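You operate a simulated robot arm through the tools that you are given. There is no shell and no other tool. Be economical: measure what you need, move in short steps, check, and stop when the job is done.

The job below is to be done with a simulated two-armed robot. You get a single attempt, and the scene is never put back.

TASK
Take the yellow-label bottle labelled "pink" from the top of the table by the store rack and put it on top of the shut carton there. Take the small bottle with the purple capsule and leave it on the top of the cooler. Fetch the brown sleeve and set it on top of the brown wooden block. Fetch the brown bottle by the sink and stand it on the top of the pump bench. Take the pink sponge and put it on the ledge. Take the yellow chalk and leave it in the clean crate. Pull the corks drawer open. Any order will do. Set down upright: yellow-label bottle, small bottle with the purple capsule, brown bottle by the sink.

Only the result counts: the job must be done as asked and must still hold three seconds after the hand-in. Knocking over, shifting, dropping, spilling or breaking anything else fails it.

THE ROBOT
Two 7-joint arms with fingered hands on one trunk, on a base that drives. Base frame: it is fixed to the floor where the robot stands at the start and does not move with it; the origin is under the middle of the robot, x ahead of it, y to its left, z up; the surface under the hand at the start is at about z = 880. Lengths are in mm, angles in degrees, forces in N, time in s.
The left shoulder is at the start at [72, 157, 1159], the right one opposite. With the tool pointing down near the work surface each hand reaches from about 440 to 880 mm from the robot's upright axis, wherever it stands, measured 20 degrees to its own side. Places, roughly: brown bottle by the sink (8x8x30 cm) [-2600, 2100, 1000]; brown sleeve [-2250, 2250, 1000]; clean crate [-4000, -500, 1000]; corks drawer [700, 900, 900]; ledge (22x17 cm) [-5140, 4000, 340]; pink sponge (10x6x4 cm) [-3000, 1800, 900]; shut carton [500, 250, 1000]; small bottle with the purple capsule [250, -250, 1000]; top of the cooler [-1800, 4200, 900]; top of the pump bench [-4100, 4200, 800]; wooden block (31x24x7 cm) [-1600, -200, 600]; yellow chalk [-2000, 2000, 1000]; yellow-label bottle [500, 0, 1000]. Payload 4 kg a hand.
Tool frame (each hand has its own): the origin (TCP) lies between the finger pads and is the grasp point; the fingertips stand 30 mm ahead of it; z points along the fingers, y is the line along which they close. Largest opening 104 mm; the body of the gripper starts 35 mm behind the TCP. The gripper is a hand of 3 fingers: y runs from the thumb to the fingers, the wrist lies at [-15, -104, -178] in the tool frame.
Orientation is that of the tool frame in the base frame, as a unit quaternion [w, x, y, z]. With the fingers straight down and the wrist toward the robot, the tool's x, y and z point along [0, 1, 0], [1, 0, 0] and [0, 0, -1] of the base frame.

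THE INTERFACE
- The arms move only by the tool step_arm. It takes "left_motion", "right_motion" or both (then of equal length, played together; a hand with none holds still); each is a list of rows, each a list of 6 numbers: the shift along the tool's x, y, z in m, then the turn, a rotation vector about the tool's x, y, z in degrees. In form: [[x, y, z, ax, ay, az], ...]. A call has 1 to 10 rows; each row is the pose to reach, as a shift and turn from the pose commanded when the call began, along the tool's axes at that moment. Each row takes 0.2 s and may step no farther than 50 mm and 8.6 degrees from the row before; otherwise, the whole call is refused. Where a pose cannot be reached the arm comes as near as it can. A force on the tool above 40 N (or 10 N above the force at the start of the call, whichever is more), or a blocked arm, ends the call early, and 0.2 s more pass. In this call time passes only in rows, and 0.2 s behind the last. It gives the time, the measured TCP pose, the force on the tool (base axes), the opening and the grip force at its end, in the units of the frame above (readings bear some noise), with the torque about the TCP (base axes, N m) and any sound that the robot's microphone picked up.
- Cameras (640 x 400 px; columns grow to the right, rows downward): "scene" is now at [135.7, 33.4, 1384.4]; the picture's right is [0.35, -0.94, 0.00], its down [-0.63, -0.23, -0.74] and it looks along [0.70, 0.26, -0.67] (base axes); focal length 214 px, centre (320, 200). "left" rides on the left gripper at [-64, -94, -117] in its tool frame; the picture's right is [-0.72, -0.33, 0.61], its down [0.64, -0.65, 0.40] and it looks along [0.27, 0.68, 0.68] (tool axes); focal length 238 px, centre (320, 200). "right" rides on the right gripper at [64, -94, -117] in its tool frame; the picture's right is [-0.72, 0.33, -0.61], its down [-0.64, -0.65, 0.41] and it looks along [-0.27, 0.68, 0.68] (tool axes); focal length 238 px, centre (320, 200). There is no depth. A picture from a camera that has moved, and an enlarged one, comes with that camera's place and axes in the base frame and with its lens. The place of the scene camera against the robot may be out by one fixed shift of up to 12 mm in any direction.
- grab_frame(camera): a new picture of that camera. No time passes.
- move_column(by): slides the trunk up (or, below 0, down) by that many mm; the arms and the scene camera ride with it, the base frame stays. It gives what a move gives, with no picture.
- drive_base(legs): drives the robot by 1 to 6 legs, each [ahead, left, turn to the left] in mm, mm and degrees, along the robot's own axes; the way and the turn of a leg run together, so that a leg with both is an arc; at most 1500 mm and 180 degrees a leg. The arms and the cameras ride along, it lands a little off, and it stops where it bumps. It gives what a move gives.
- curl_fingers(index, middle, thumb_bend, thumb_turn, hand): sets how far each is bent, from 0 (flat) to 100 (curled in); at 30 the hand is open as for a grip, at 70 the pads meet at the TCP. One left out holds its place. A second passes; each finger stops where it meets its share of the squeeze, and holds until it gets a number again. It is the only way to open and close the hand. It gives what a move gives, with no picture; readings hold the bend of each and the force on the fingers (four entries, about 0 where the hand has none), thumb and palm. thumb_turn goes from beside the hand (0) to across from the fingers (100), as for a grip.
- head_to(pan, tilt): turns the head with the scene camera to pan (to the left, within 86 degrees either way) and tilt (down, from -29 to 69), counted from straight ahead of the robot. It gives what a move gives.
- close_up(camera, box): a new picture of the part [left, top, right, bottom] of that camera's present view, enlarged. No time passes.
- sign_off(): hands the job in; it is judged then, once.

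Go step by step. Nothing tells you exact positions but the pictures and the camera data: compare them with the known pose of the tool, close in by small moves and look again before you grip or let go. The budget is 196 turns and 172 pictures, counting those below and the enlarged ones. Unless the task says otherwise, let go and move clear before handing in.

The tools are called as a command line: name --argument value ..., lists and objects as JSON in quotes. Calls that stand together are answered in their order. step_arm: Moves the arms, as the interface text tells. Its arguments: {"type":"object","properties":{"left_motion":{"type":"array","items":{"type":"array","items":{"type":"number"}}},"right_motion":{"type":"array","items":{"type":"array","items":{"type":"number"}}}},"required":[]} The other tools are called the same way: move_column (by) slides the trunk up or down; curl_fingers (index, middle, thumb_bend, thumb_turn, hand) moves the fingers one by one; drive_base (legs) drives the base; head_to (pan, tilt) turns the head that bears the scene camera; grab_frame (camera) takes a picture; close_up (camera, box) takes an enlarged picture of a part of a camera's view; sign_off () hands the job in.

At the start:

```text
t: 0.0
left_ee_pos: [410.4, 445.7, 1332.7]
left_ee_rot: [-0.002, 0.707, 0.707, -0.002]
left_ft_force: [-0.1, 0.0, 0.5]
left_moment: [-0.01, -0.01, -0.01]
left_opening: 103.8
left_grip_force: 0.0
left_shape: jaw
left_bend: [30.0, 30.0, 30.0, 98.0]
left_finger forces: [0.0, 0.0, 0.0, 0.1, 0.0, 0.0]
right_ee_pos: [505.0, 72.8, 1286.5]
right_ee_rot: [0.0, 0.707, 0.707, -0.001]
right_ft_force: [-0.4, 0.4, 0.3]
right_moment: [0.0, 0.03, 0.02]
right_opening: 103.7
right_grip_force: 0.1
right_shape: jaw
right_bend: [30.0, 30.0, 30.0, 98.0]
right_finger forces: [0.0, 0.1, 0.1, 0.0, 0.0, 0.0]
trunk travel left (down, up): [-575.0, 365.0]
robot x, y, heading: [3.2, 4.4, -0.2]
head pan, tilt: [20.2, 42.0]
```

scene: 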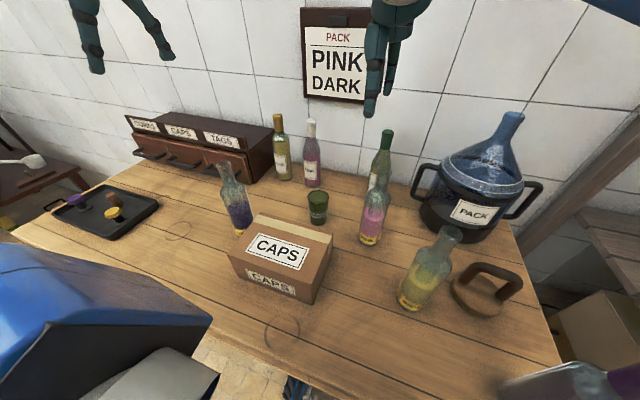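
right: 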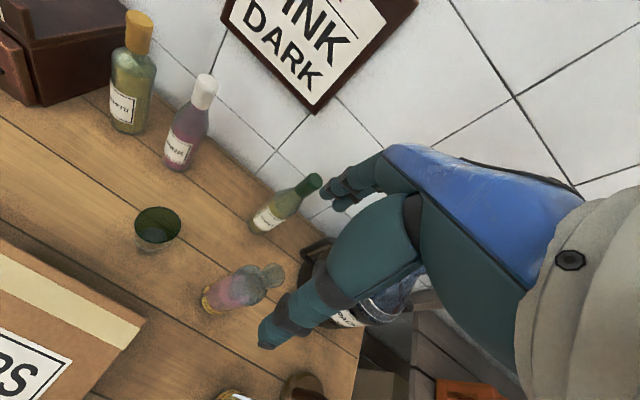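
left: 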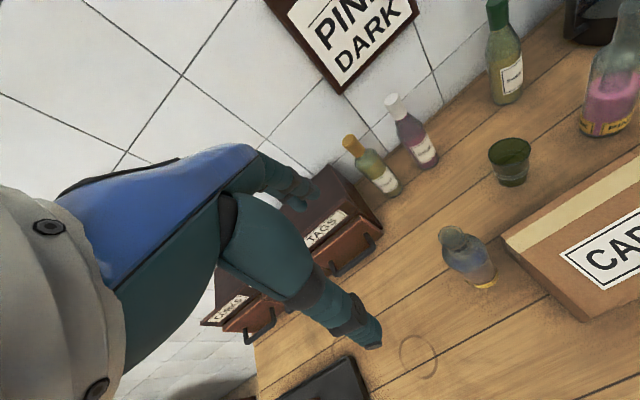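

I see the packing table with the carton, several bottles and the drawer unit. I'll look at the details of the bottles and drawers first.

close_up --camera "scene" --box '[340, 120, 500, 320]'

close_up --camera "scene" --box '[40, 100, 340, 300]'

head_to --pan -40 --tilt 45

grab_frame --camera "scene"

```text
2.00 times, centred on (420, 220) of scene
camera zoom: at [135.7, 33.4, 1384.4], right [0.35, -0.94, 0.0], down [-0.63, -0.23, -0.74], along [0.7, 0.26, -0.67], focal length 429 px, centre (120, 160)
```

zoom: 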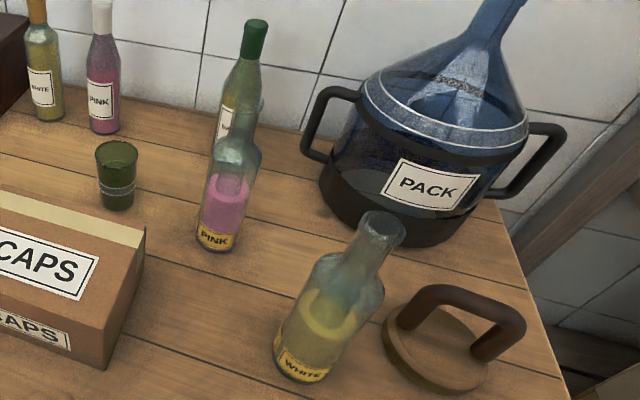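

```text
2.00 times, centred on (190, 200) of scene
camera zoom: at [135.7, 33.4, 1384.4], right [0.35, -0.94, 0.0], down [-0.63, -0.23, -0.74], along [0.7, 0.26, -0.67], focal length 429 px, centre (580, 200)
```

zoom: 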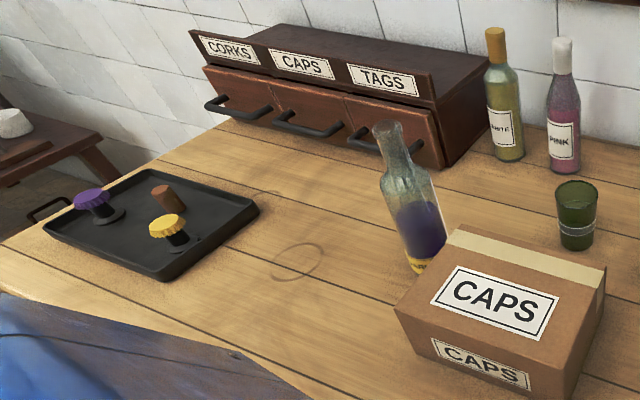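

```text
t: 1.3
left_ee_pos: [408.0, 445.1, 1333.6]
left_ee_rot: [0.0, 0.707, 0.707, 0.0]
left_ft_force: [-0.3, 0.0, 0.7]
left_moment: [-0.02, 0.01, 0.0]
left_opening: 103.6
left_grip_force: 0.0
left_shape: jaw
left_bend: [30.0, 30.0, 30.0, 98.0]
left_finger forces: [0.0, 0.0, 0.0, 0.0, 0.0, 0.0]
right_ee_pos: [504.4, 71.8, 1286.2]
right_ee_rot: [0.001, 0.707, 0.707, 0.0]
right_ft_force: [0.3, -0.3, 0.1]
right_moment: [0.0, 0.03, 0.03]
right_opening: 103.6
right_grip_force: 0.0
right_shape: jaw
right_bend: [30.0, 30.0, 30.0, 98.0]
right_finger forces: [0.1, 0.0, 0.0, 0.0, 0.0, 0.0]
trunk travel left (down, up): [-575.0, 365.0]
robot x, y, heading: [0.0, 0.6, 0.1]
head pan, tilt: [-40.0, 45.0]
```

```text
166 pictures are left
camera scene: at [119.6, -47.7, 1380.2], right [-0.64, -0.77, 0.0], down [-0.54, 0.45, -0.71], along [0.54, -0.46, -0.71], focal length 214 px, centre (320, 200)
```

scene: 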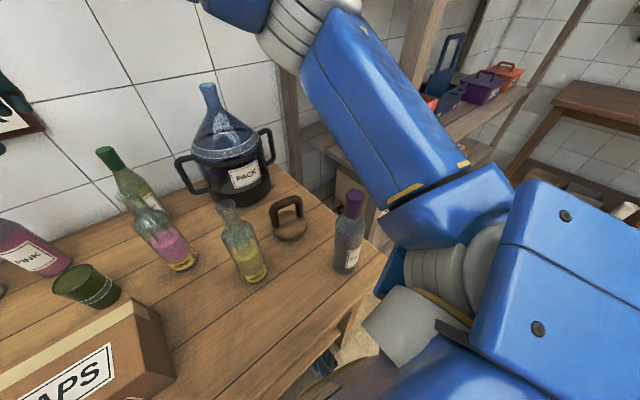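

The pink yellow-label bottle stands at about (533, 40), with its top near z 1120; the purple-capsule bottle is near (270, -270). I'll bring the right hand over the pink bottle and look again.

step_arm --right_motion '[[-0.017, 0.013, 0.03, 0, 0, 0], [-0.034, 0.026, 0.06, 0, 0, 0], [-0.034, 0.026, 0.096, 0, 0, 0]]'

head_to --pan 10 --tilt 45

grab_frame --camera "right"

grab_frame --camera "scene"

```text
t: 2.1
left_ee_pos: [408.5, 444.5, 1333.5]
left_ee_rot: [0.001, 0.707, 0.708, 0.0]
left_ft_force: [-1.2, -0.5, 0.7]
left_moment: [0.01, 0.01, 0.01]
left_opening: 103.4
left_grip_force: 0.1
left_shape: jaw
left_bend: [30.0, 30.0, 30.0, 98.0]
left_finger forces: [0.0, 0.0, 0.0, 0.1, 0.0, 0.0]
right_ee_pos: [528.8, 41.0, 1189.8]
right_ee_rot: [0.0, 0.706, 0.708, 0.0]
right_ft_force: [0.2, -0.4, 1.1]
right_moment: [0.0, -0.01, 0.0]
right_opening: 103.6
right_grip_force: 0.1
right_shape: jaw
right_bend: [30.0, 30.0, 30.0, 98.0]
right_finger forces: [0.0, 0.1, 0.0, 0.0, 0.1, 0.1]
trunk travel left (down, up): [-575.0, 365.0]
robot x, y, heading: [1.1, -2.6, -0.2]
head pan, tilt: [-40.0, 45.0]
```

```text
t: 3.3
left_ee_pos: [408.2, 444.5, 1333.4]
left_ee_rot: [-0.001, 0.706, 0.708, 0.0]
left_ft_force: [0.4, -1.0, 0.3]
left_moment: [0.01, 0.02, 0.03]
left_opening: 103.5
left_grip_force: 0.1
left_shape: jaw
left_bend: [30.0, 30.0, 30.0, 98.0]
left_finger forces: [0.0, 0.0, 0.1, 0.1, 0.0, 0.1]
right_ee_pos: [529.0, 41.1, 1189.3]
right_ee_rot: [-0.001, 0.707, 0.707, 0.0]
right_ft_force: [-0.3, 0.2, -0.1]
right_moment: [-0.01, -0.02, 0.01]
right_opening: 103.6
right_grip_force: 0.1
right_shape: jaw
right_bend: [30.0, 30.0, 30.0, 98.0]
right_finger forces: [0.0, 0.0, 0.0, 0.0, 0.0, 0.0]
trunk travel left (down, up): [-575.0, 365.0]
robot x, y, heading: [5.9, -3.2, 0.1]
head pan, tilt: [10.0, 45.0]
```

```text
165 pictures are left
camera right: at [434.8, 104.4, 1307.0], right [0.33, -0.72, 0.61], down [-0.65, -0.64, -0.4], along [0.68, -0.27, -0.68], focal length 238 px, centre (320, 200)
```

right: 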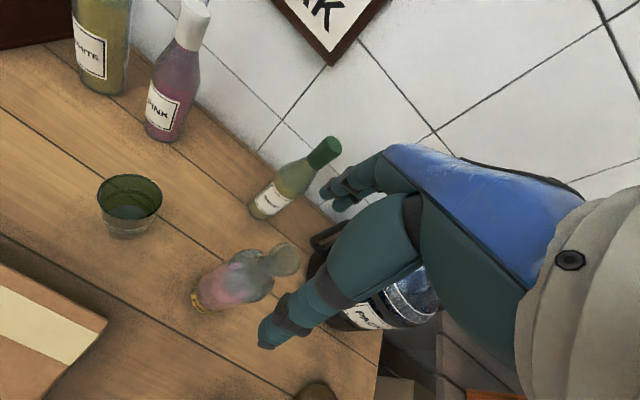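

```text
164 pictures are left
camera scene: at [137.4, 18.5, 1380.1], right [0.17, -0.98, 0.0], down [-0.7, -0.12, -0.71], along [0.69, 0.12, -0.71], focal length 214 px, centre (320, 200)
```

scene: 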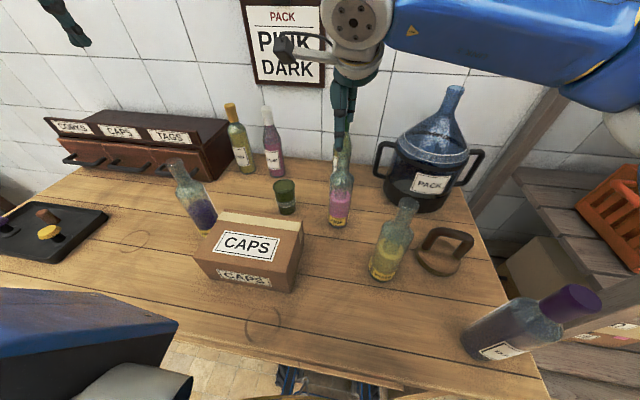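

The bottle sits nearly under the hand. I'll enlarge both views to fix the neck height.

close_up --camera "right" --box '[160, 120, 400, 360]'

close_up --camera "scene" --box '[280, 110, 440, 300]'

```text
1.67 times, centred on (280, 240) of right
camera zoom: at [434.8, 104.4, 1307.0], right [0.33, -0.72, 0.61], down [-0.65, -0.64, -0.4], along [0.68, -0.27, -0.68], focal length 397 px, centre (387, 133)
```

zoom: 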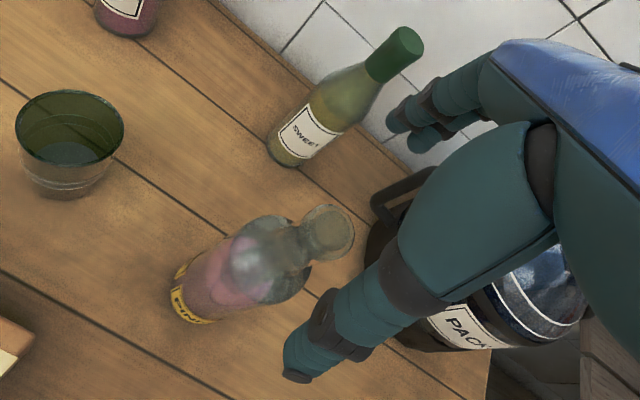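

```text
2.11 times, centred on (360, 205) of scene
camera zoom: at [137.4, 18.5, 1380.1], right [0.17, -0.98, 0.0], down [-0.7, -0.12, -0.71], along [0.69, 0.12, -0.71], focal length 452 px, centre (236, 190)
```

zoom: 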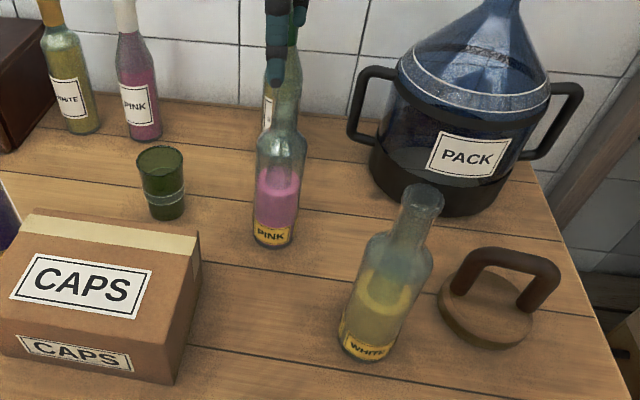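

The neck is at about (533, 36), with the mouth near z 1125. I'll descend around the neck.

step_arm --right_motion '[[-0.005, 0.005, 0.03, 0, 0, 0], [-0.005, 0.005, 0.06, 0, 0, 0]]'

grab_frame --camera "right"

close_up --camera "scene" --box '[280, 110, 440, 300]'

```text
t: 3.9
left_ee_pos: [409.2, 444.9, 1333.9]
left_ee_rot: [-0.001, 0.707, 0.707, 0.0]
left_ft_force: [-1.5, 0.1, 0.1]
left_moment: [0.0, 0.05, 0.0]
left_opening: 103.9
left_grip_force: 0.1
left_shape: jaw
left_bend: [30.0, 30.0, 30.0, 98.0]
left_finger forces: [0.0, 0.1, 0.1, 0.0, 0.0, 0.0]
right_ee_pos: [533.7, 35.4, 1128.3]
right_ee_rot: [0.0, 0.707, 0.707, -0.001]
right_ft_force: [0.4, 0.1, 0.5]
right_moment: [0.01, 0.0, 0.01]
right_opening: 104.2
right_grip_force: 0.0
right_shape: jaw
right_bend: [30.0, 30.0, 30.0, 98.0]
right_finger forces: [0.1, 0.0, 0.0, 0.0, 0.0, 0.1]
trunk travel left (down, up): [-575.0, 365.0]
robot x, y, heading: [-0.6, -0.0, 0.2]
head pan, tilt: [10.0, 45.0]
```

```text
161 pictures are left
camera right: at [441.0, 96.9, 1244.2], right [0.33, -0.72, 0.61], down [-0.65, -0.64, -0.4], along [0.68, -0.27, -0.68], focal length 238 px, centre (320, 200)
```

right: 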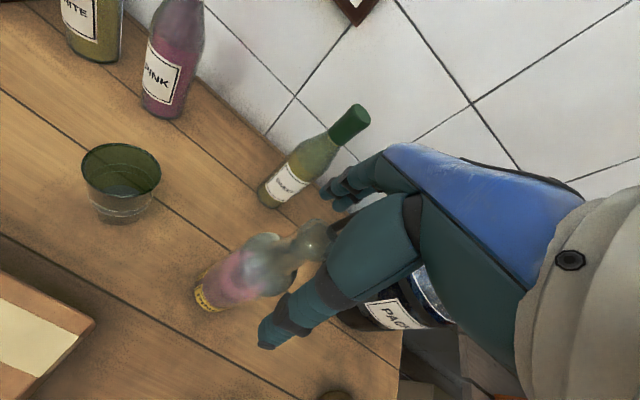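

```text
2.11 times, centred on (360, 205) of scene
camera zoom: at [138.3, 17.8, 1380.0], right [0.17, -0.98, 0.0], down [-0.7, -0.12, -0.7], along [0.69, 0.12, -0.71], focal length 452 px, centre (236, 190)
```

zoom: 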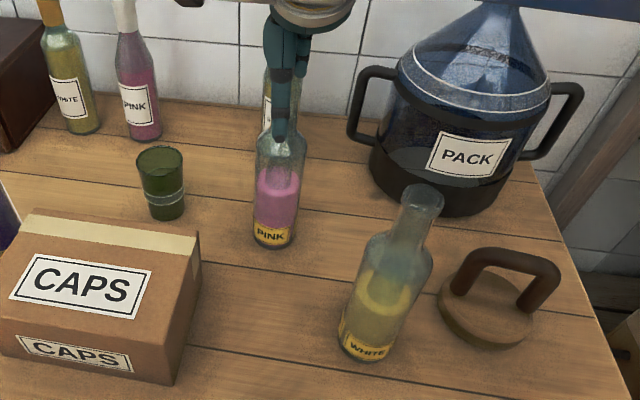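

The mouth lies between thumb and fingers. I'll go down 30 mm more and close.

step_arm --right_motion '[[0.003, 0, 0.03, 0, 0, 0]]'

curl_fingers --hand "right" --index 70 --middle 70 --thumb_bend 70

grab_frame --camera "right"

```text
t: 4.3
left_ee_pos: [409.2, 444.3, 1332.6]
left_ee_rot: [0.001, 0.707, 0.708, 0.0]
left_ft_force: [0.4, -0.1, -0.6]
left_moment: [-0.02, 0.01, 0.0]
left_opening: 103.6
left_grip_force: 0.1
left_shape: jaw
left_bend: [30.0, 30.0, 30.0, 98.0]
left_finger forces: [0.1, 0.0, 0.0, 0.0, 0.0, 0.0]
right_ee_pos: [533.5, 34.3, 1097.2]
right_ee_rot: [0.0, 0.707, 0.707, -0.001]
right_ft_force: [-0.4, 0.7, -0.1]
right_moment: [-0.02, -0.01, 0.0]
right_opening: 103.6
right_grip_force: 0.0
right_shape: jaw
right_bend: [30.0, 30.0, 30.0, 98.0]
right_finger forces: [0.1, 0.0, 0.1, 0.0, 0.0, 0.0]
trunk travel left (down, up): [-575.0, 365.0]
robot x, y, heading: [0.9, 0.2, -0.0]
head pan, tilt: [10.0, 45.0]
```

```text
t: 5.3
left_ee_pos: [408.8, 444.3, 1333.6]
left_ee_rot: [0.0, 0.708, 0.706, 0.0]
left_ft_force: [-0.1, 1.1, -0.9]
left_moment: [-0.01, 0.01, 0.0]
left_opening: 103.5
left_grip_force: 0.1
left_shape: jaw
left_bend: [30.0, 30.0, 30.0, 98.0]
left_finger forces: [0.1, 0.0, 0.0, 0.1, 0.0, 0.0]
right_ee_pos: [534.2, 35.8, 1096.7]
right_ee_rot: [0.001, 0.706, 0.708, -0.001]
right_ft_force: [0.9, -0.5, 0.1]
right_moment: [-0.05, -0.02, 0.04]
right_opening: 22.7
right_grip_force: 9.8
right_shape: fingers
right_bend: [63.0, 65.0, 61.0, 96.0]
right_finger forces: [4.8, 5.2, 0.0, 0.0, 9.3, 0.0]
trunk travel left (down, up): [-575.0, 365.0]
robot x, y, heading: [0.2, 2.1, 0.2]
head pan, tilt: [10.0, 45.0]
```

```text
159 pictures are left
camera right: at [439.6, 98.5, 1214.8], right [0.33, -0.72, 0.61], down [-0.65, -0.64, -0.4], along [0.68, -0.27, -0.68], focal length 238 px, centre (320, 200)
```

right: 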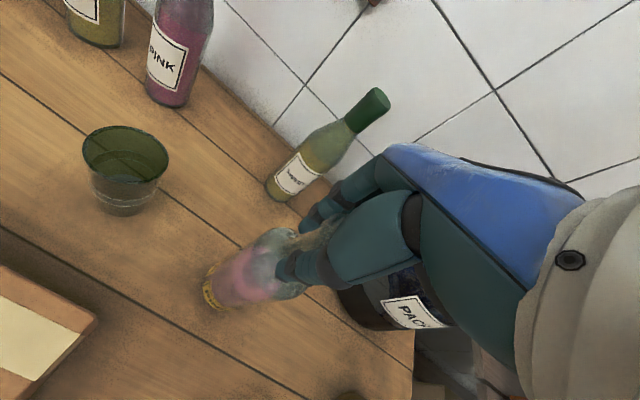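

Gripped at the neck. Lift and view the carton.

step_arm --right_motion '[[0, 0, -0.01, 0, 0, 0], [0, 0, -0.05, 0, 0, 0], [0, 0, -0.1, 0, 0, 0], [0, 0, -0.15, 0, 0, 0], [0, 0, -0.19, 0, 0, 0]]'

head_to --pan 22 --tilt 45

grab_frame --camera "scene"

grab_frame --camera "right"

grab_frame --camera "left"

```text
t: 6.5
left_ee_pos: [408.2, 444.9, 1333.1]
left_ee_rot: [0.0, 0.707, 0.707, 0.001]
left_ft_force: [0.4, 0.2, 0.4]
left_moment: [0.0, -0.02, 0.01]
left_opening: 103.7
left_grip_force: 0.1
left_shape: jaw
left_bend: [30.0, 30.0, 30.0, 98.0]
left_finger forces: [0.0, 0.0, 0.1, 0.1, 0.0, 0.1]
right_ee_pos: [535.7, 35.5, 1285.3]
right_ee_rot: [0.0, 0.706, 0.708, 0.0]
right_ft_force: [0.1, -0.1, -5.0]
right_moment: [-0.01, 0.02, 0.01]
right_opening: 22.6
right_grip_force: 8.5
right_shape: fingers
right_bend: [63.0, 66.0, 61.0, 96.0]
right_finger forces: [4.4, 4.5, 0.1, 0.0, 8.8, 0.0]
trunk travel left (down, up): [-575.0, 365.0]
robot x, y, heading: [-1.4, 0.4, 0.0]
head pan, tilt: [10.0, 45.0]
```

```text
t: 7.2
left_ee_pos: [408.5, 445.7, 1332.2]
left_ee_rot: [0.0, 0.707, 0.707, 0.0]
left_ft_force: [0.7, 0.7, -0.8]
left_moment: [0.02, 0.01, 0.03]
left_opening: 103.6
left_grip_force: 0.1
left_shape: jaw
left_bend: [30.0, 30.0, 30.0, 98.0]
left_finger forces: [0.0, 0.0, 0.1, 0.0, 0.0, 0.0]
right_ee_pos: [535.9, 35.8, 1283.0]
right_ee_rot: [0.0, 0.706, 0.708, 0.0]
right_ft_force: [0.1, -0.5, -5.8]
right_moment: [0.0, -0.04, -0.04]
right_opening: 22.8
right_grip_force: 8.6
right_shape: fingers
right_bend: [63.0, 66.0, 62.0, 96.0]
right_finger forces: [4.2, 4.5, 0.0, 0.0, 8.7, 0.1]
trunk travel left (down, up): [-575.0, 365.0]
robot x, y, heading: [-0.8, 0.9, -0.1]
head pan, tilt: [22.0, 45.0]
```

```text
158 pictures are left
camera scene: at [133.3, 34.9, 1380.0], right [0.37, -0.93, 0.0], down [-0.66, -0.27, -0.7], along [0.65, 0.26, -0.71], focal length 214 px, centre (320, 200)
```

scene: 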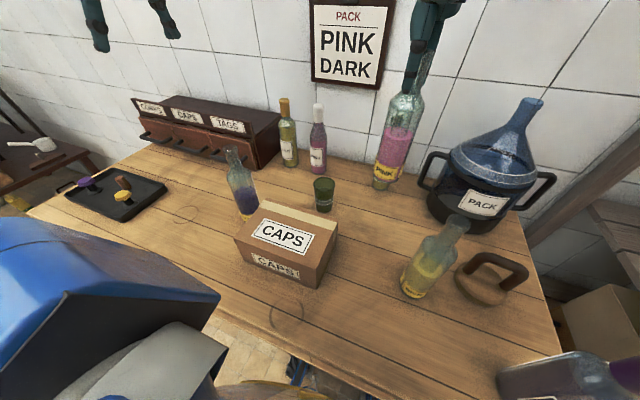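

```text
157 pictures are left
camera right: at [442.3, 98.6, 1400.7], right [0.33, -0.72, 0.61], down [-0.65, -0.64, -0.4], along [0.68, -0.27, -0.68], focal length 238 px, centre (320, 200)
```

right: 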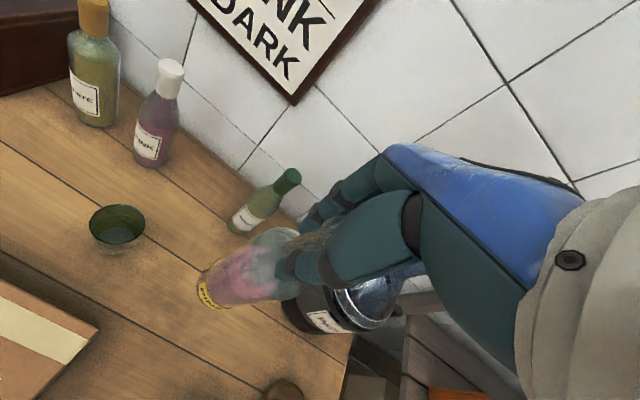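

```text
156 pictures are left
camera left: at [314.3, 379.7, 1451.4], right [-0.33, -0.72, -0.61], down [-0.65, 0.64, -0.4], along [0.68, 0.27, -0.68], focal length 238 px, centre (320, 200)
```

left: 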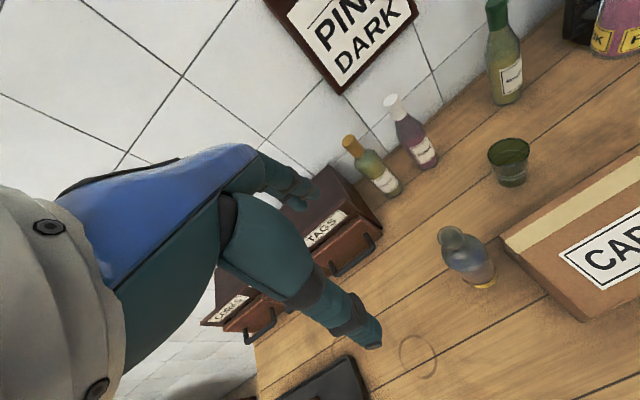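

close_up --camera "scene" --box '[210, 130, 370, 310]'

```text
2.22 times, centred on (290, 220) of scene
camera zoom: at [133.3, 34.9, 1380.0], right [0.37, -0.93, 0.0], down [-0.66, -0.27, -0.7], along [0.65, 0.26, -0.71], focal length 477 px, centre (387, 156)
```

zoom: 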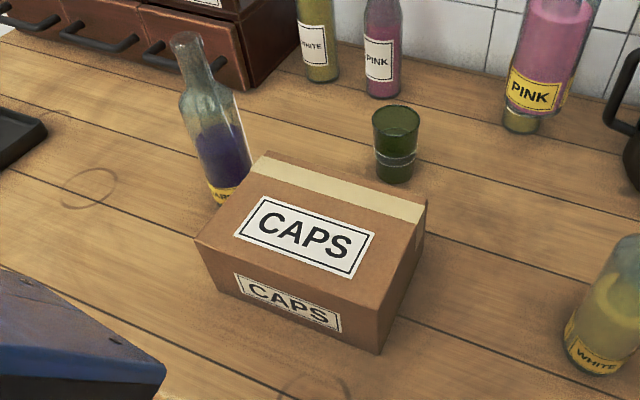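

The carton's top spans about x 317–445, y 115–313 at z≈986. I'll drive the base so that the held bottle comes over it.

drive_base --legs '[[-140, 170, 0]]'

grab_frame --camera "right"

grab_frame --camera "scene"

```text
t: 8.9
left_ee_pos: [274.9, 611.6, 1333.2]
left_ee_rot: [-0.003, 0.708, 0.706, 0.001]
left_ft_force: [-0.1, 0.0, -0.3]
left_moment: [0.04, -0.01, 0.0]
left_opening: 103.4
left_grip_force: 0.0
left_shape: jaw
left_bend: [30.0, 30.0, 30.0, 98.0]
left_finger forces: [0.0, 0.0, 0.0, 0.0, 0.0, 0.1]
right_ee_pos: [401.0, 200.3, 1283.9]
right_ee_rot: [-0.003, 0.708, 0.706, 0.0]
right_ft_force: [0.2, 0.4, -5.2]
right_moment: [-0.04, -0.01, 0.02]
right_opening: 22.5
right_grip_force: 8.2
right_shape: fingers
right_bend: [63.0, 66.0, 62.0, 96.0]
right_finger forces: [4.1, 4.7, 0.0, 0.0, 8.4, 0.0]
trunk travel left (down, up): [-575.0, 365.0]
robot x, y, heading: [-136.6, 169.5, -0.5]
head pan, tilt: [22.0, 45.0]
```

```text
154 pictures are left
camera right: at [308.3, 263.8, 1400.2], right [0.33, -0.72, 0.61], down [-0.66, -0.64, -0.4], along [0.68, -0.27, -0.68], focal length 238 px, centre (320, 200)
```

right: 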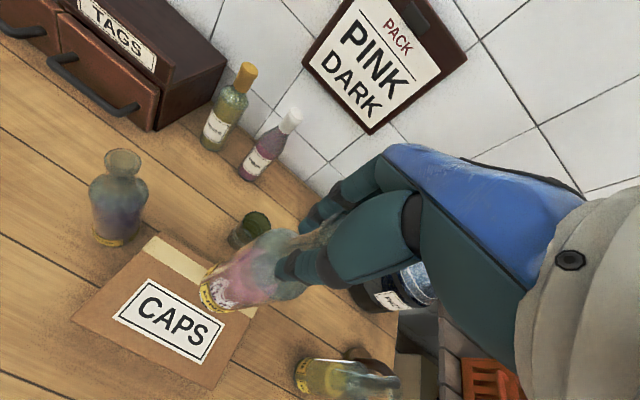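

```text
153 pictures are left
camera scene: at [-1.0, 202.6, 1379.7], right [0.37, -0.93, 0.0], down [-0.66, -0.26, -0.7], along [0.65, 0.26, -0.71], focal length 214 px, centre (320, 200)
```

scene: 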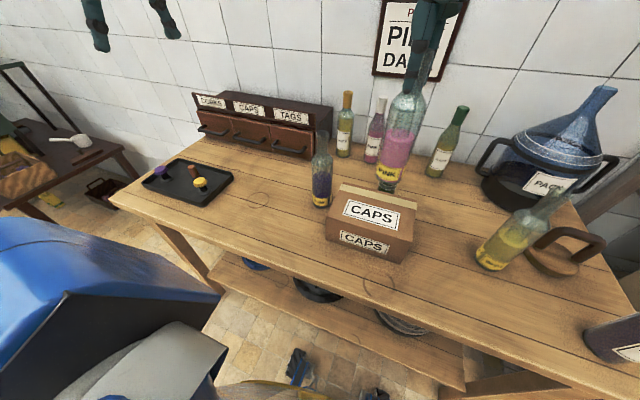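

The bottle is over the rear edge of the top, so I'll shift it 27 mm toward me and descend most of the way.

step_arm --right_motion '[[0.01, -0.027, 0.0, 0, 0, 0], [0.01, -0.027, 0.035, 0, 0, 0], [0.01, -0.027, 0.062, 0, 0, 0]]'

grab_frame --camera "right"

close_up --camera "scene" --box '[300, 90, 460, 290]'

```text
t: 9.7
left_ee_pos: [272.6, 610.1, 1334.8]
left_ee_rot: [-0.003, 0.708, 0.706, 0.001]
left_ft_force: [-0.2, -0.1, -0.9]
left_moment: [-0.03, 0.0, -0.02]
left_opening: 103.7
left_grip_force: 0.1
left_shape: jaw
left_bend: [30.0, 30.0, 30.0, 98.0]
left_finger forces: [0.0, 0.0, 0.0, 0.1, 0.0, 0.0]
right_ee_pos: [373.3, 210.6, 1222.1]
right_ee_rot: [-0.001, 0.708, 0.706, 0.002]
right_ft_force: [0.8, -0.5, -5.5]
right_moment: [0.0, 0.0, 0.02]
right_opening: 22.4
right_grip_force: 8.6
right_shape: fingers
right_bend: [63.0, 66.0, 62.0, 96.0]
right_finger forces: [4.2, 4.6, 0.0, 0.1, 8.6, 0.1]
trunk travel left (down, up): [-575.0, 365.0]
robot x, y, heading: [-139.1, 169.0, -0.2]
head pan, tilt: [22.0, 45.0]
```

```text
152 pictures are left
camera right: at [280.2, 273.2, 1339.7], right [0.32, -0.72, 0.61], down [-0.66, -0.64, -0.41], along [0.68, -0.27, -0.68], focal length 238 px, centre (320, 200)
```

right: 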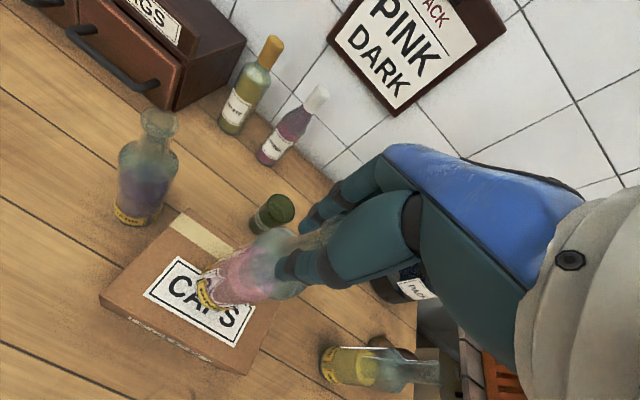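

```text
2.00 times, centred on (380, 190) of scene
camera zoom: at [-2.0, 203.6, 1379.8], right [0.37, -0.93, 0.0], down [-0.66, -0.26, -0.7], along [0.65, 0.26, -0.71], focal length 429 px, centre (200, 220)
```

zoom: 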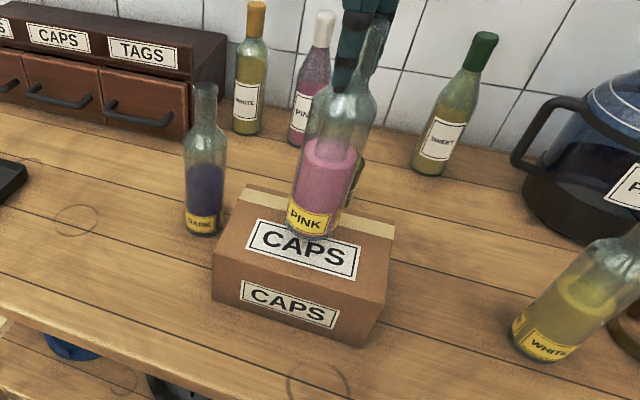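

Well centred. I'll lower in small steps until contact shows.

step_arm --right_motion '[[0, 0, 0.008, 0, 0, 0], [0, 0, 0.012, 0, 0, 0], [0, 0, 0.015, 0, 0, 0], [0, 0, 0.017, 0, 0, 0]]'

close_up --camera "scene" --box '[300, 90, 460, 290]'

```text
t: 10.7
left_ee_pos: [270.2, 612.9, 1334.9]
left_ee_rot: [-0.001, 0.708, 0.706, 0.001]
left_ft_force: [0.0, -0.3, 0.0]
left_moment: [0.0, 0.02, -0.01]
left_opening: 103.5
left_grip_force: 0.1
left_shape: jaw
left_bend: [30.0, 30.0, 30.0, 98.0]
left_finger forces: [0.0, 0.0, 0.0, 0.0, 0.0, 0.0]
right_ee_pos: [369.8, 212.7, 1206.7]
right_ee_rot: [0.0, 0.708, 0.707, 0.0]
right_ft_force: [0.1, -0.3, -6.0]
right_moment: [-0.01, -0.02, -0.01]
right_opening: 22.2
right_grip_force: 8.7
right_shape: fingers
right_bend: [63.0, 66.0, 62.0, 96.0]
right_finger forces: [4.4, 4.7, 0.1, 0.0, 8.6, 0.1]
trunk travel left (down, up): [-575.0, 365.0]
robot x, y, heading: [-140.1, 170.2, -0.2]
head pan, tilt: [22.0, 45.0]
```

```text
2.00 times, centred on (380, 190) of scene
camera zoom: at [-4.0, 205.3, 1380.0], right [0.37, -0.93, 0.0], down [-0.66, -0.26, -0.7], along [0.65, 0.26, -0.71], focal length 429 px, centre (200, 220)
```

zoom: 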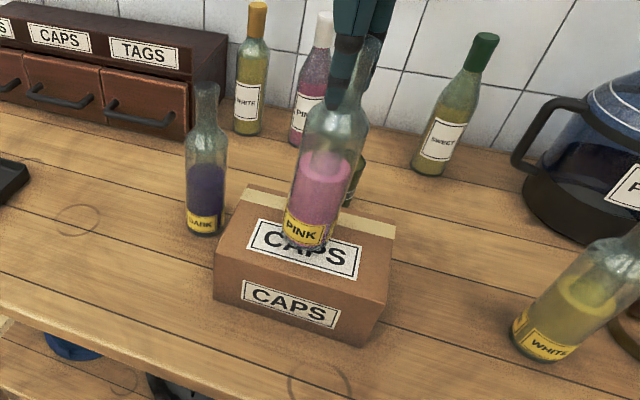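

step_arm --right_motion '[[0, 0, 0.002, 0, 0, 0], [0, 0, 0.004, 0, 0, 0], [0, 0, 0.006, 0, 0, 0]]'

```text
t: 11.5
left_ee_pos: [270.5, 613.9, 1333.5]
left_ee_rot: [-0.002, 0.708, 0.706, 0.001]
left_ft_force: [0.0, -0.9, 0.0]
left_moment: [0.0, -0.04, -0.01]
left_opening: 103.4
left_grip_force: 0.0
left_shape: jaw
left_bend: [30.0, 30.0, 30.0, 98.0]
left_finger forces: [0.0, 0.0, 0.0, 0.0, 0.1, 0.0]
right_ee_pos: [370.9, 212.0, 1200.7]
right_ee_rot: [-0.001, 0.708, 0.706, 0.001]
right_ft_force: [-0.4, 0.8, -5.2]
right_moment: [0.01, 0.02, 0.0]
right_opening: 22.2
right_grip_force: 9.0
right_shape: fingers
right_bend: [63.0, 66.0, 62.0, 96.0]
right_finger forces: [4.3, 4.5, 0.0, 0.1, 8.4, 0.0]
trunk travel left (down, up): [-575.0, 365.0]
robot x, y, heading: [-138.7, 171.7, 0.1]
head pan, tilt: [22.0, 45.0]
```

step_arm --right_motion '[[0, 0, 0.002, 0, 0, 0], [0, 0, 0.004, 0, 0, 0]]'

close_up --camera "scene" --box '[330, 140, 430, 290]'

```text
t: 12.1
left_ee_pos: [269.0, 612.3, 1335.2]
left_ee_rot: [0.0, 0.708, 0.706, 0.001]
left_ft_force: [-0.9, 0.1, -0.2]
left_moment: [-0.02, 0.0, 0.02]
left_opening: 103.6
left_grip_force: 0.1
left_shape: jaw
left_bend: [30.0, 30.0, 30.0, 98.0]
left_finger forces: [0.1, 0.0, 0.1, 0.1, 0.1, 0.0]
right_ee_pos: [368.1, 211.7, 1198.8]
right_ee_rot: [-0.001, 0.708, 0.706, 0.002]
right_ft_force: [1.3, 1.7, 2.4]
right_moment: [0.0, -0.02, -0.02]
right_opening: 22.3
right_grip_force: 9.5
right_shape: fingers
right_bend: [63.0, 66.0, 62.0, 96.0]
right_finger forces: [4.9, 5.2, 0.0, 0.0, 9.2, 0.0]
trunk travel left (down, up): [-575.0, 365.0]
robot x, y, heading: [-137.5, 170.4, -0.1]
head pan, tilt: [22.0, 45.0]
```

```text
2.67 times, centred on (380, 215) of scene
camera zoom: at [-5.3, 206.3, 1380.2], right [0.37, -0.93, 0.0], down [-0.66, -0.26, -0.71], along [0.66, 0.26, -0.71], focal length 572 px, centre (160, 160)
```

zoom: 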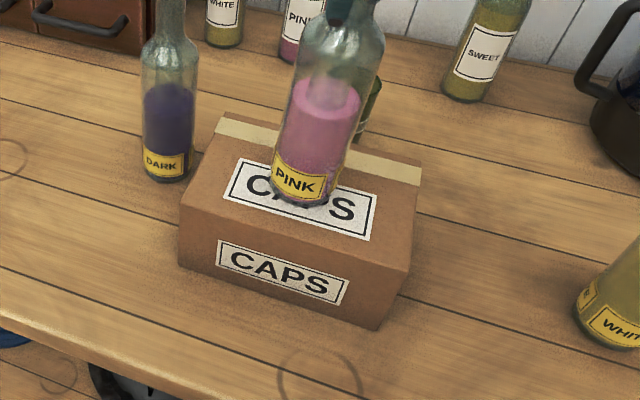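

The bottle stands on the carton now. Release and rise.

curl_fingers --hand "right" --index 30 --middle 30 --thumb_bend 30

step_arm --right_motion '[[0, 0, -0.02, 0, 0, 0], [0, 0, -0.06, 0, 0, 0], [0, 0, -0.1, 0, 0, 0], [0, 0, -0.14, 0, 0, 0]]'

grab_frame --camera "scene"

close_up --camera "scene" --box '[180, 80, 320, 220]'

grab_frame --camera "left"

```text
t: 13.1
left_ee_pos: [269.6, 612.9, 1335.3]
left_ee_rot: [-0.001, 0.708, 0.706, 0.002]
left_ft_force: [-1.0, 0.2, 0.9]
left_moment: [-0.03, 0.0, -0.03]
left_opening: 103.5
left_grip_force: 0.1
left_shape: jaw
left_bend: [30.0, 30.0, 30.0, 98.0]
left_finger forces: [0.0, 0.0, 0.0, 0.1, 0.1, 0.0]
right_ee_pos: [368.0, 212.1, 1197.8]
right_ee_rot: [0.0, 0.708, 0.706, 0.002]
right_ft_force: [-0.6, 1.0, -0.1]
right_moment: [-0.03, -0.02, -0.01]
right_opening: 102.6
right_grip_force: 0.1
right_shape: fingers
right_bend: [30.0, 30.0, 30.0, 97.0]
right_finger forces: [0.0, 0.1, 0.0, 0.1, 0.1, 0.0]
trunk travel left (down, up): [-575.0, 365.0]
robot x, y, heading: [-140.5, 171.5, -0.5]
head pan, tilt: [22.0, 45.0]
```

```text
t: 14.1
left_ee_pos: [269.7, 613.7, 1335.0]
left_ee_rot: [-0.001, 0.709, 0.705, 0.001]
left_ft_force: [-0.7, -0.2, -0.5]
left_moment: [0.01, -0.03, 0.06]
left_opening: 103.6
left_grip_force: 0.1
left_shape: jaw
left_bend: [30.0, 30.0, 30.0, 98.0]
left_finger forces: [0.0, 0.0, 0.0, 0.1, 0.0, 0.0]
right_ee_pos: [366.6, 213.9, 1338.6]
right_ee_rot: [0.001, 0.708, 0.706, 0.001]
right_ft_force: [-0.1, 0.0, -0.1]
right_moment: [-0.01, 0.01, 0.01]
right_opening: 102.9
right_grip_force: 0.0
right_shape: fingers
right_bend: [30.0, 30.0, 30.0, 97.0]
right_finger forces: [0.0, 0.0, 0.0, 0.0, 0.0, 0.1]
trunk travel left (down, up): [-575.0, 365.0]
robot x, y, heading: [-135.5, 173.7, -0.4]
head pan, tilt: [22.0, 45.0]
```

```text
148 pictures are left
camera scene: at [-6.0, 206.8, 1380.1], right [0.37, -0.93, 0.0], down [-0.66, -0.26, -0.71], along [0.66, 0.26, -0.71], focal length 214 px, centre (320, 200)
```

scene: 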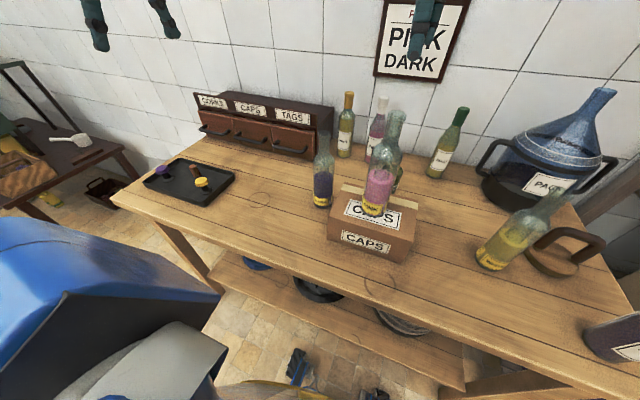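

```text
2.86 times, centred on (250, 150) of scene
camera zoom: at [-6.0, 206.8, 1380.1], right [0.37, -0.93, 0.0], down [-0.66, -0.26, -0.71], along [0.66, 0.26, -0.71], focal length 613 px, centre (520, 343)
```

zoom: 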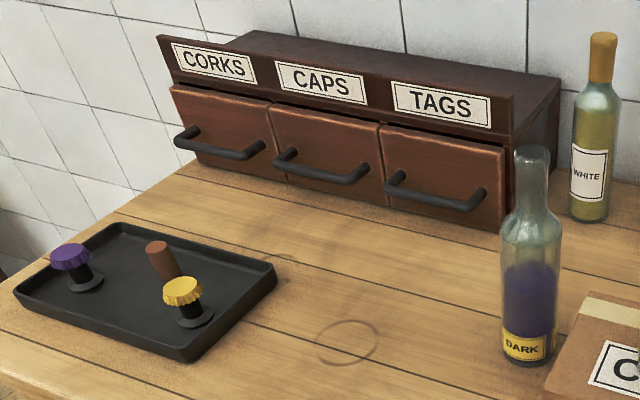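

```text
146 pictures are left
camera left: at [174.3, 548.6, 1452.8], right [-0.33, -0.72, -0.62], down [-0.65, 0.64, -0.4], along [0.69, 0.27, -0.68], focal length 238 px, centre (320, 200)
```

left: 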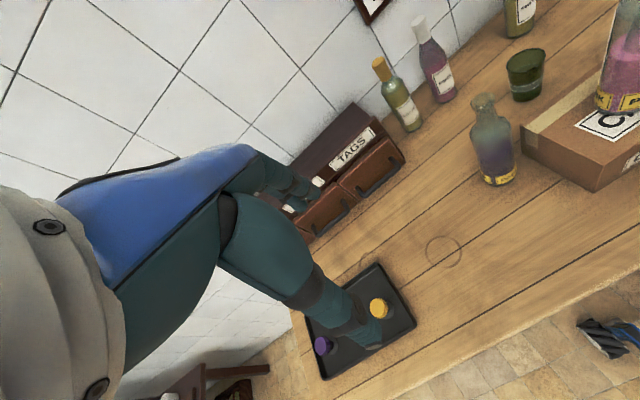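

The pink bottle stands on the carton. The corks handle is a bar near (620, 937, 935); I'll move along the table so the left hand can reach it.

drive_base --legs '[[30, 520, 0]]'

head_to --pan 22 --tilt 40

grab_frame --camera "scene"

grab_frame --camera "left"

```text
t: 17.1
left_ee_pos: [298.6, 1112.7, 1336.7]
left_ee_rot: [-0.004, 0.705, 0.709, 0.003]
left_ft_force: [-1.0, 0.3, 0.4]
left_moment: [0.02, 0.01, -0.01]
left_opening: 103.6
left_grip_force: 0.1
left_shape: jaw
left_bend: [30.0, 30.0, 30.0, 98.0]
left_finger forces: [0.0, 0.0, 0.0, 0.0, 0.0, 0.1]
right_ee_pos: [397.3, 711.9, 1336.6]
right_ee_rot: [-0.002, 0.706, 0.709, 0.004]
right_ft_force: [-0.3, -0.4, 0.2]
right_moment: [0.01, 0.01, -0.03]
right_opening: 102.8
right_grip_force: 0.0
right_shape: fingers
right_bend: [30.0, 30.0, 30.0, 97.0]
right_finger forces: [0.0, 0.0, 0.0, 0.1, 0.0, 0.0]
trunk travel left (down, up): [-575.0, 365.0]
robot x, y, heading: [-108.5, 674.7, 0.1]
head pan, tilt: [22.0, 45.0]
```

```text
t: 17.7
left_ee_pos: [296.5, 1114.7, 1337.5]
left_ee_rot: [-0.002, 0.707, 0.708, 0.004]
left_ft_force: [0.0, 0.1, -0.1]
left_moment: [0.05, -0.04, 0.0]
left_opening: 103.4
left_grip_force: 0.0
left_shape: jaw
left_bend: [30.0, 30.0, 30.0, 98.0]
left_finger forces: [0.0, 0.0, 0.0, 0.1, 0.0, 0.0]
right_ee_pos: [396.4, 716.1, 1337.3]
right_ee_rot: [0.0, 0.706, 0.708, 0.002]
right_ft_force: [0.4, -0.8, 0.4]
right_moment: [0.05, 0.01, 0.03]
right_opening: 102.8
right_grip_force: 0.1
right_shape: fingers
right_bend: [30.0, 30.0, 30.0, 97.0]
right_finger forces: [0.1, 0.0, 0.0, 0.1, 0.0, 0.0]
trunk travel left (down, up): [-575.0, 365.0]
robot x, y, heading: [-107.1, 672.2, -0.0]
head pan, tilt: [22.0, 40.0]
```

```text
145 pictures are left
camera scene: at [28.7, 709.1, 1387.4], right [0.38, -0.93, 0.0], down [-0.6, -0.24, -0.76], along [0.71, 0.29, -0.64], focal length 214 px, centre (320, 200)
```

scene: 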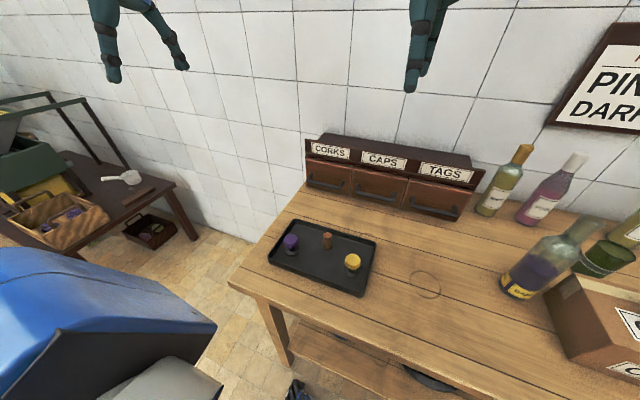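

```text
144 pictures are left
camera left: at [202.0, 1048.3, 1454.4], right [-0.32, -0.71, -0.62], down [-0.65, 0.64, -0.4], along [0.68, 0.28, -0.68], focal length 238 px, centre (320, 200)
```

left: 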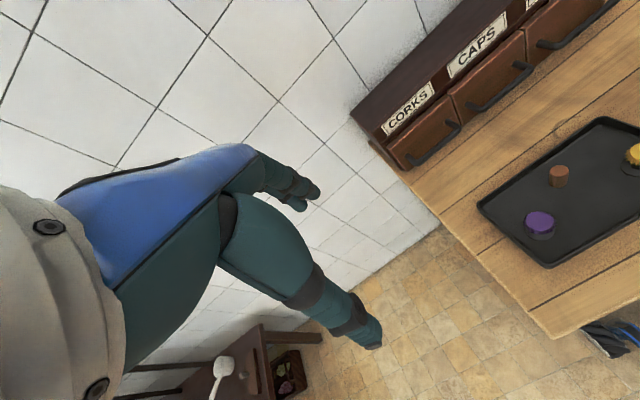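

close_up --camera "scene" --box '[290, 130, 420, 220]'

close_up --camera "left" --box '[350, 60, 510, 180]'

```text
4.44 times, centred on (355, 175) of scene
camera zoom: at [28.7, 709.1, 1387.4], right [0.38, -0.93, 0.0], down [-0.6, -0.24, -0.76], along [0.71, 0.29, -0.64], focal length 953 px, centre (164, 311)
```

zoom: 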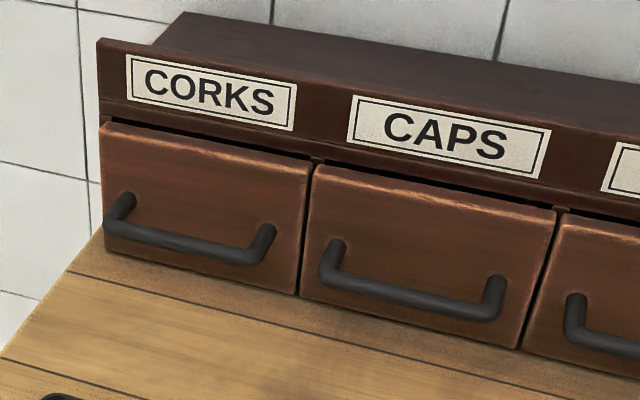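

```text
3.33 times, centred on (430, 120) of left
camera zoom: at [202.0, 1048.3, 1454.4], right [-0.32, -0.71, -0.62], down [-0.65, 0.64, -0.4], along [0.68, 0.28, -0.68], focal length 794 px, centre (-47, 467)
```

zoom: 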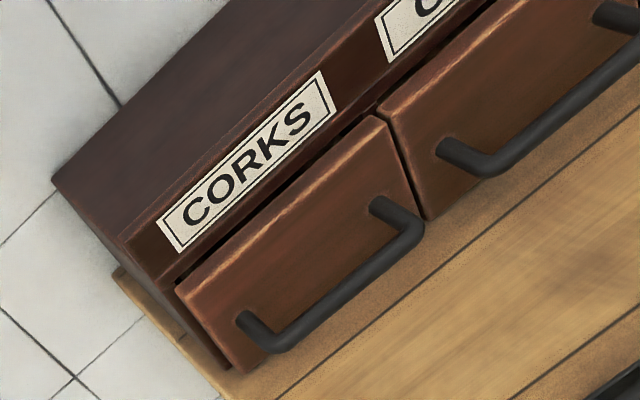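

Triangulated: the corks bar lies at x≈596, y 864–986, z≈928, protruding about 30 mm. I'll part-close the left hand, tilt it 45° forward, and bring it before the handle.

curl_fingers --hand "left" --index 50 --middle 50 --thumb_bend 50

step_arm --left_motion '[[-0.019, 0.022, 0.033, -7.5, 0, 0], [-0.038, 0.044, 0.066, -15, 0, 0], [-0.057, 0.066, 0.1, -22.5, 0, 0], [-0.076, 0.09, 0.133, -30, 0, 0], [-0.095, 0.112, 0.166, -37.5, 0, 0], [-0.113, 0.135, 0.2, -45, 0, 0], [-0.132, 0.157, 0.233, -45, 0, 0], [-0.151, 0.18, 0.266, -45, 0, 0], [-0.17, 0.202, 0.3, -45, 0, 0], [-0.189, 0.225, 0.335, -45, 0, 0]]'

grab_frame --camera "left"

close_up --camera "scene" --box '[260, 90, 440, 260]'

```text
t: 18.7
left_ee_pos: [295.9, 1118.0, 1336.0]
left_ee_rot: [-0.002, 0.706, 0.708, 0.004]
left_ft_force: [-0.1, 0.2, 0.0]
left_moment: [0.02, 0.01, 0.01]
left_opening: 52.7
left_grip_force: 0.2
left_shape: fingers
left_bend: [50.0, 50.0, 50.0, 98.0]
left_finger forces: [0.0, 0.0, 0.1, 0.0, 0.0, 0.1]
right_ee_pos: [394.8, 717.7, 1336.6]
right_ee_rot: [-0.001, 0.705, 0.709, 0.002]
right_ft_force: [-0.1, 0.7, -0.9]
right_moment: [-0.04, -0.01, -0.02]
right_opening: 103.0
right_grip_force: 0.0
right_shape: fingers
right_bend: [30.0, 30.0, 30.0, 97.0]
right_finger forces: [0.0, 0.0, 0.0, 0.0, 0.1, 0.0]
trunk travel left (down, up): [-575.0, 365.0]
robot x, y, heading: [-110.7, 676.8, 0.2]
head pan, tilt: [22.0, 40.0]
```

```text
t: 20.9
left_ee_pos: [528.1, 927.8, 999.3]
left_ee_rot: [0.269, 0.653, 0.653, 0.273]
left_ft_force: [-0.3, -0.2, 0.0]
left_moment: [-0.01, -0.02, 0.02]
left_opening: 52.4
left_grip_force: 0.0
left_shape: fingers
left_bend: [50.0, 50.0, 50.0, 98.0]
left_finger forces: [0.0, 0.0, 0.1, 0.1, 0.0, 0.0]
right_ee_pos: [396.6, 718.6, 1337.0]
right_ee_rot: [-0.001, 0.706, 0.708, 0.002]
right_ft_force: [1.0, -0.1, -0.3]
right_moment: [-0.03, 0.01, 0.0]
right_opening: 102.8
right_grip_force: 0.1
right_shape: fingers
right_bend: [30.0, 30.0, 30.0, 97.0]
right_finger forces: [0.1, 0.0, 0.1, 0.0, 0.0, 0.0]
trunk travel left (down, up): [-575.0, 365.0]
robot x, y, heading: [-108.3, 677.8, 0.2]
head pan, tilt: [22.0, 40.0]
```

```text
141 pictures are left
camera left: at [379.2, 862.9, 1016.1], right [0.21, -0.72, -0.67], down [-0.18, 0.64, -0.74], along [0.96, 0.27, 0.01], focal length 238 px, centre (320, 200)
```

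left: 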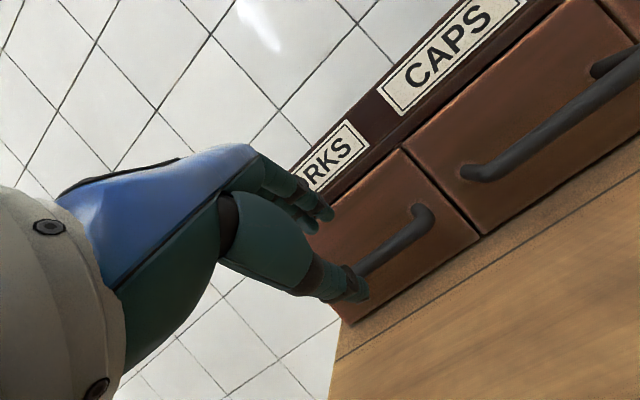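

```text
2.35 times, centred on (350, 175) of scene
camera zoom: at [30.7, 710.5, 1387.2], right [0.38, -0.93, 0.0], down [-0.6, -0.24, -0.76], along [0.71, 0.29, -0.65], focal length 505 px, centre (249, 259)
```

zoom: 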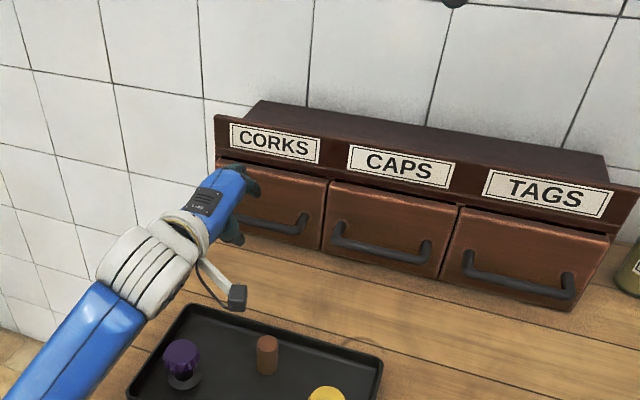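

Hand lines up with the bar. I'll advance along the fingers 50 mm and look.

step_arm --left_motion '[[-0.002, 0.002, 0.025, 0, 0, 0], [-0.003, 0.004, 0.05, 0, 0, 0]]'

close_up --camera "left" --box '[240, 120, 480, 340]'

close_up --camera "scene" --box '[290, 120, 390, 220]'

```text
t: 21.5
left_ee_pos: [554.8, 931.7, 976.2]
left_ee_rot: [0.273, 0.651, 0.651, 0.277]
left_ft_force: [1.0, -0.7, 0.5]
left_moment: [0.02, -0.07, 0.0]
left_opening: 52.4
left_grip_force: 0.1
left_shape: fingers
left_bend: [50.0, 50.0, 50.0, 98.0]
left_finger forces: [0.0, 0.0, 0.0, 0.0, 0.0, 0.0]
right_ee_pos: [384.8, 720.9, 1342.9]
right_ee_rot: [0.003, 0.705, 0.709, 0.003]
right_ft_force: [0.6, -0.6, 0.5]
right_moment: [-0.03, -0.01, 0.0]
right_opening: 102.7
right_grip_force: 0.1
right_shape: fingers
right_bend: [30.0, 30.0, 30.0, 97.0]
right_finger forces: [0.1, 0.0, 0.0, 0.1, 0.0, 0.0]
trunk travel left (down, up): [-575.0, 365.0]
robot x, y, heading: [-108.7, 677.4, 0.2]
head pan, tilt: [22.0, 40.0]
```

```text
1.82 times, centred on (360, 230) of left
camera zoom: at [405.9, 865.0, 991.0], right [0.22, -0.71, -0.67], down [-0.17, 0.64, -0.75], along [0.96, 0.27, 0.02], focal length 433 px, centre (247, 146)
```

zoom: 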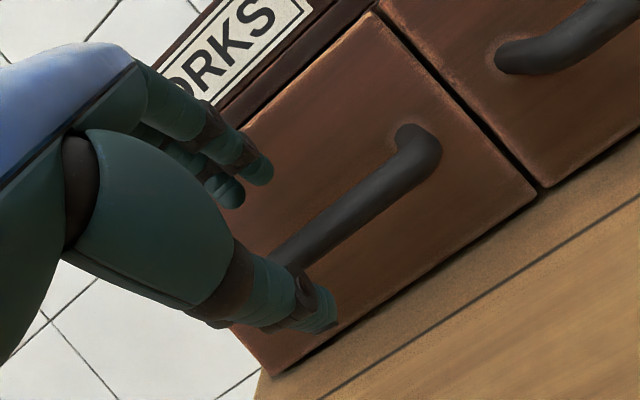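

```text
4.00 times, centred on (340, 170) of scene
camera zoom: at [17.2, 714.0, 1389.7], right [0.38, -0.93, 0.0], down [-0.59, -0.24, -0.77], along [0.71, 0.29, -0.64], focal length 858 px, centre (240, 320)
```

zoom: 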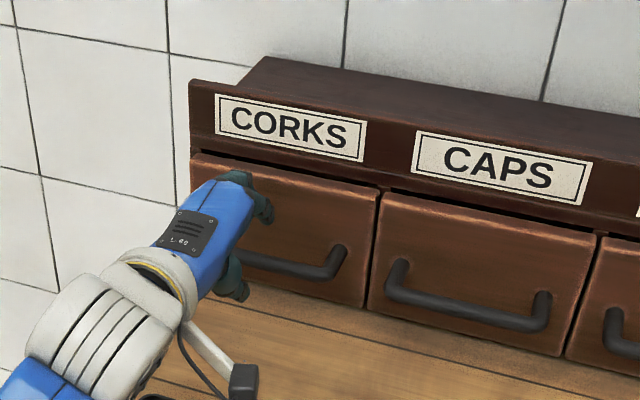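

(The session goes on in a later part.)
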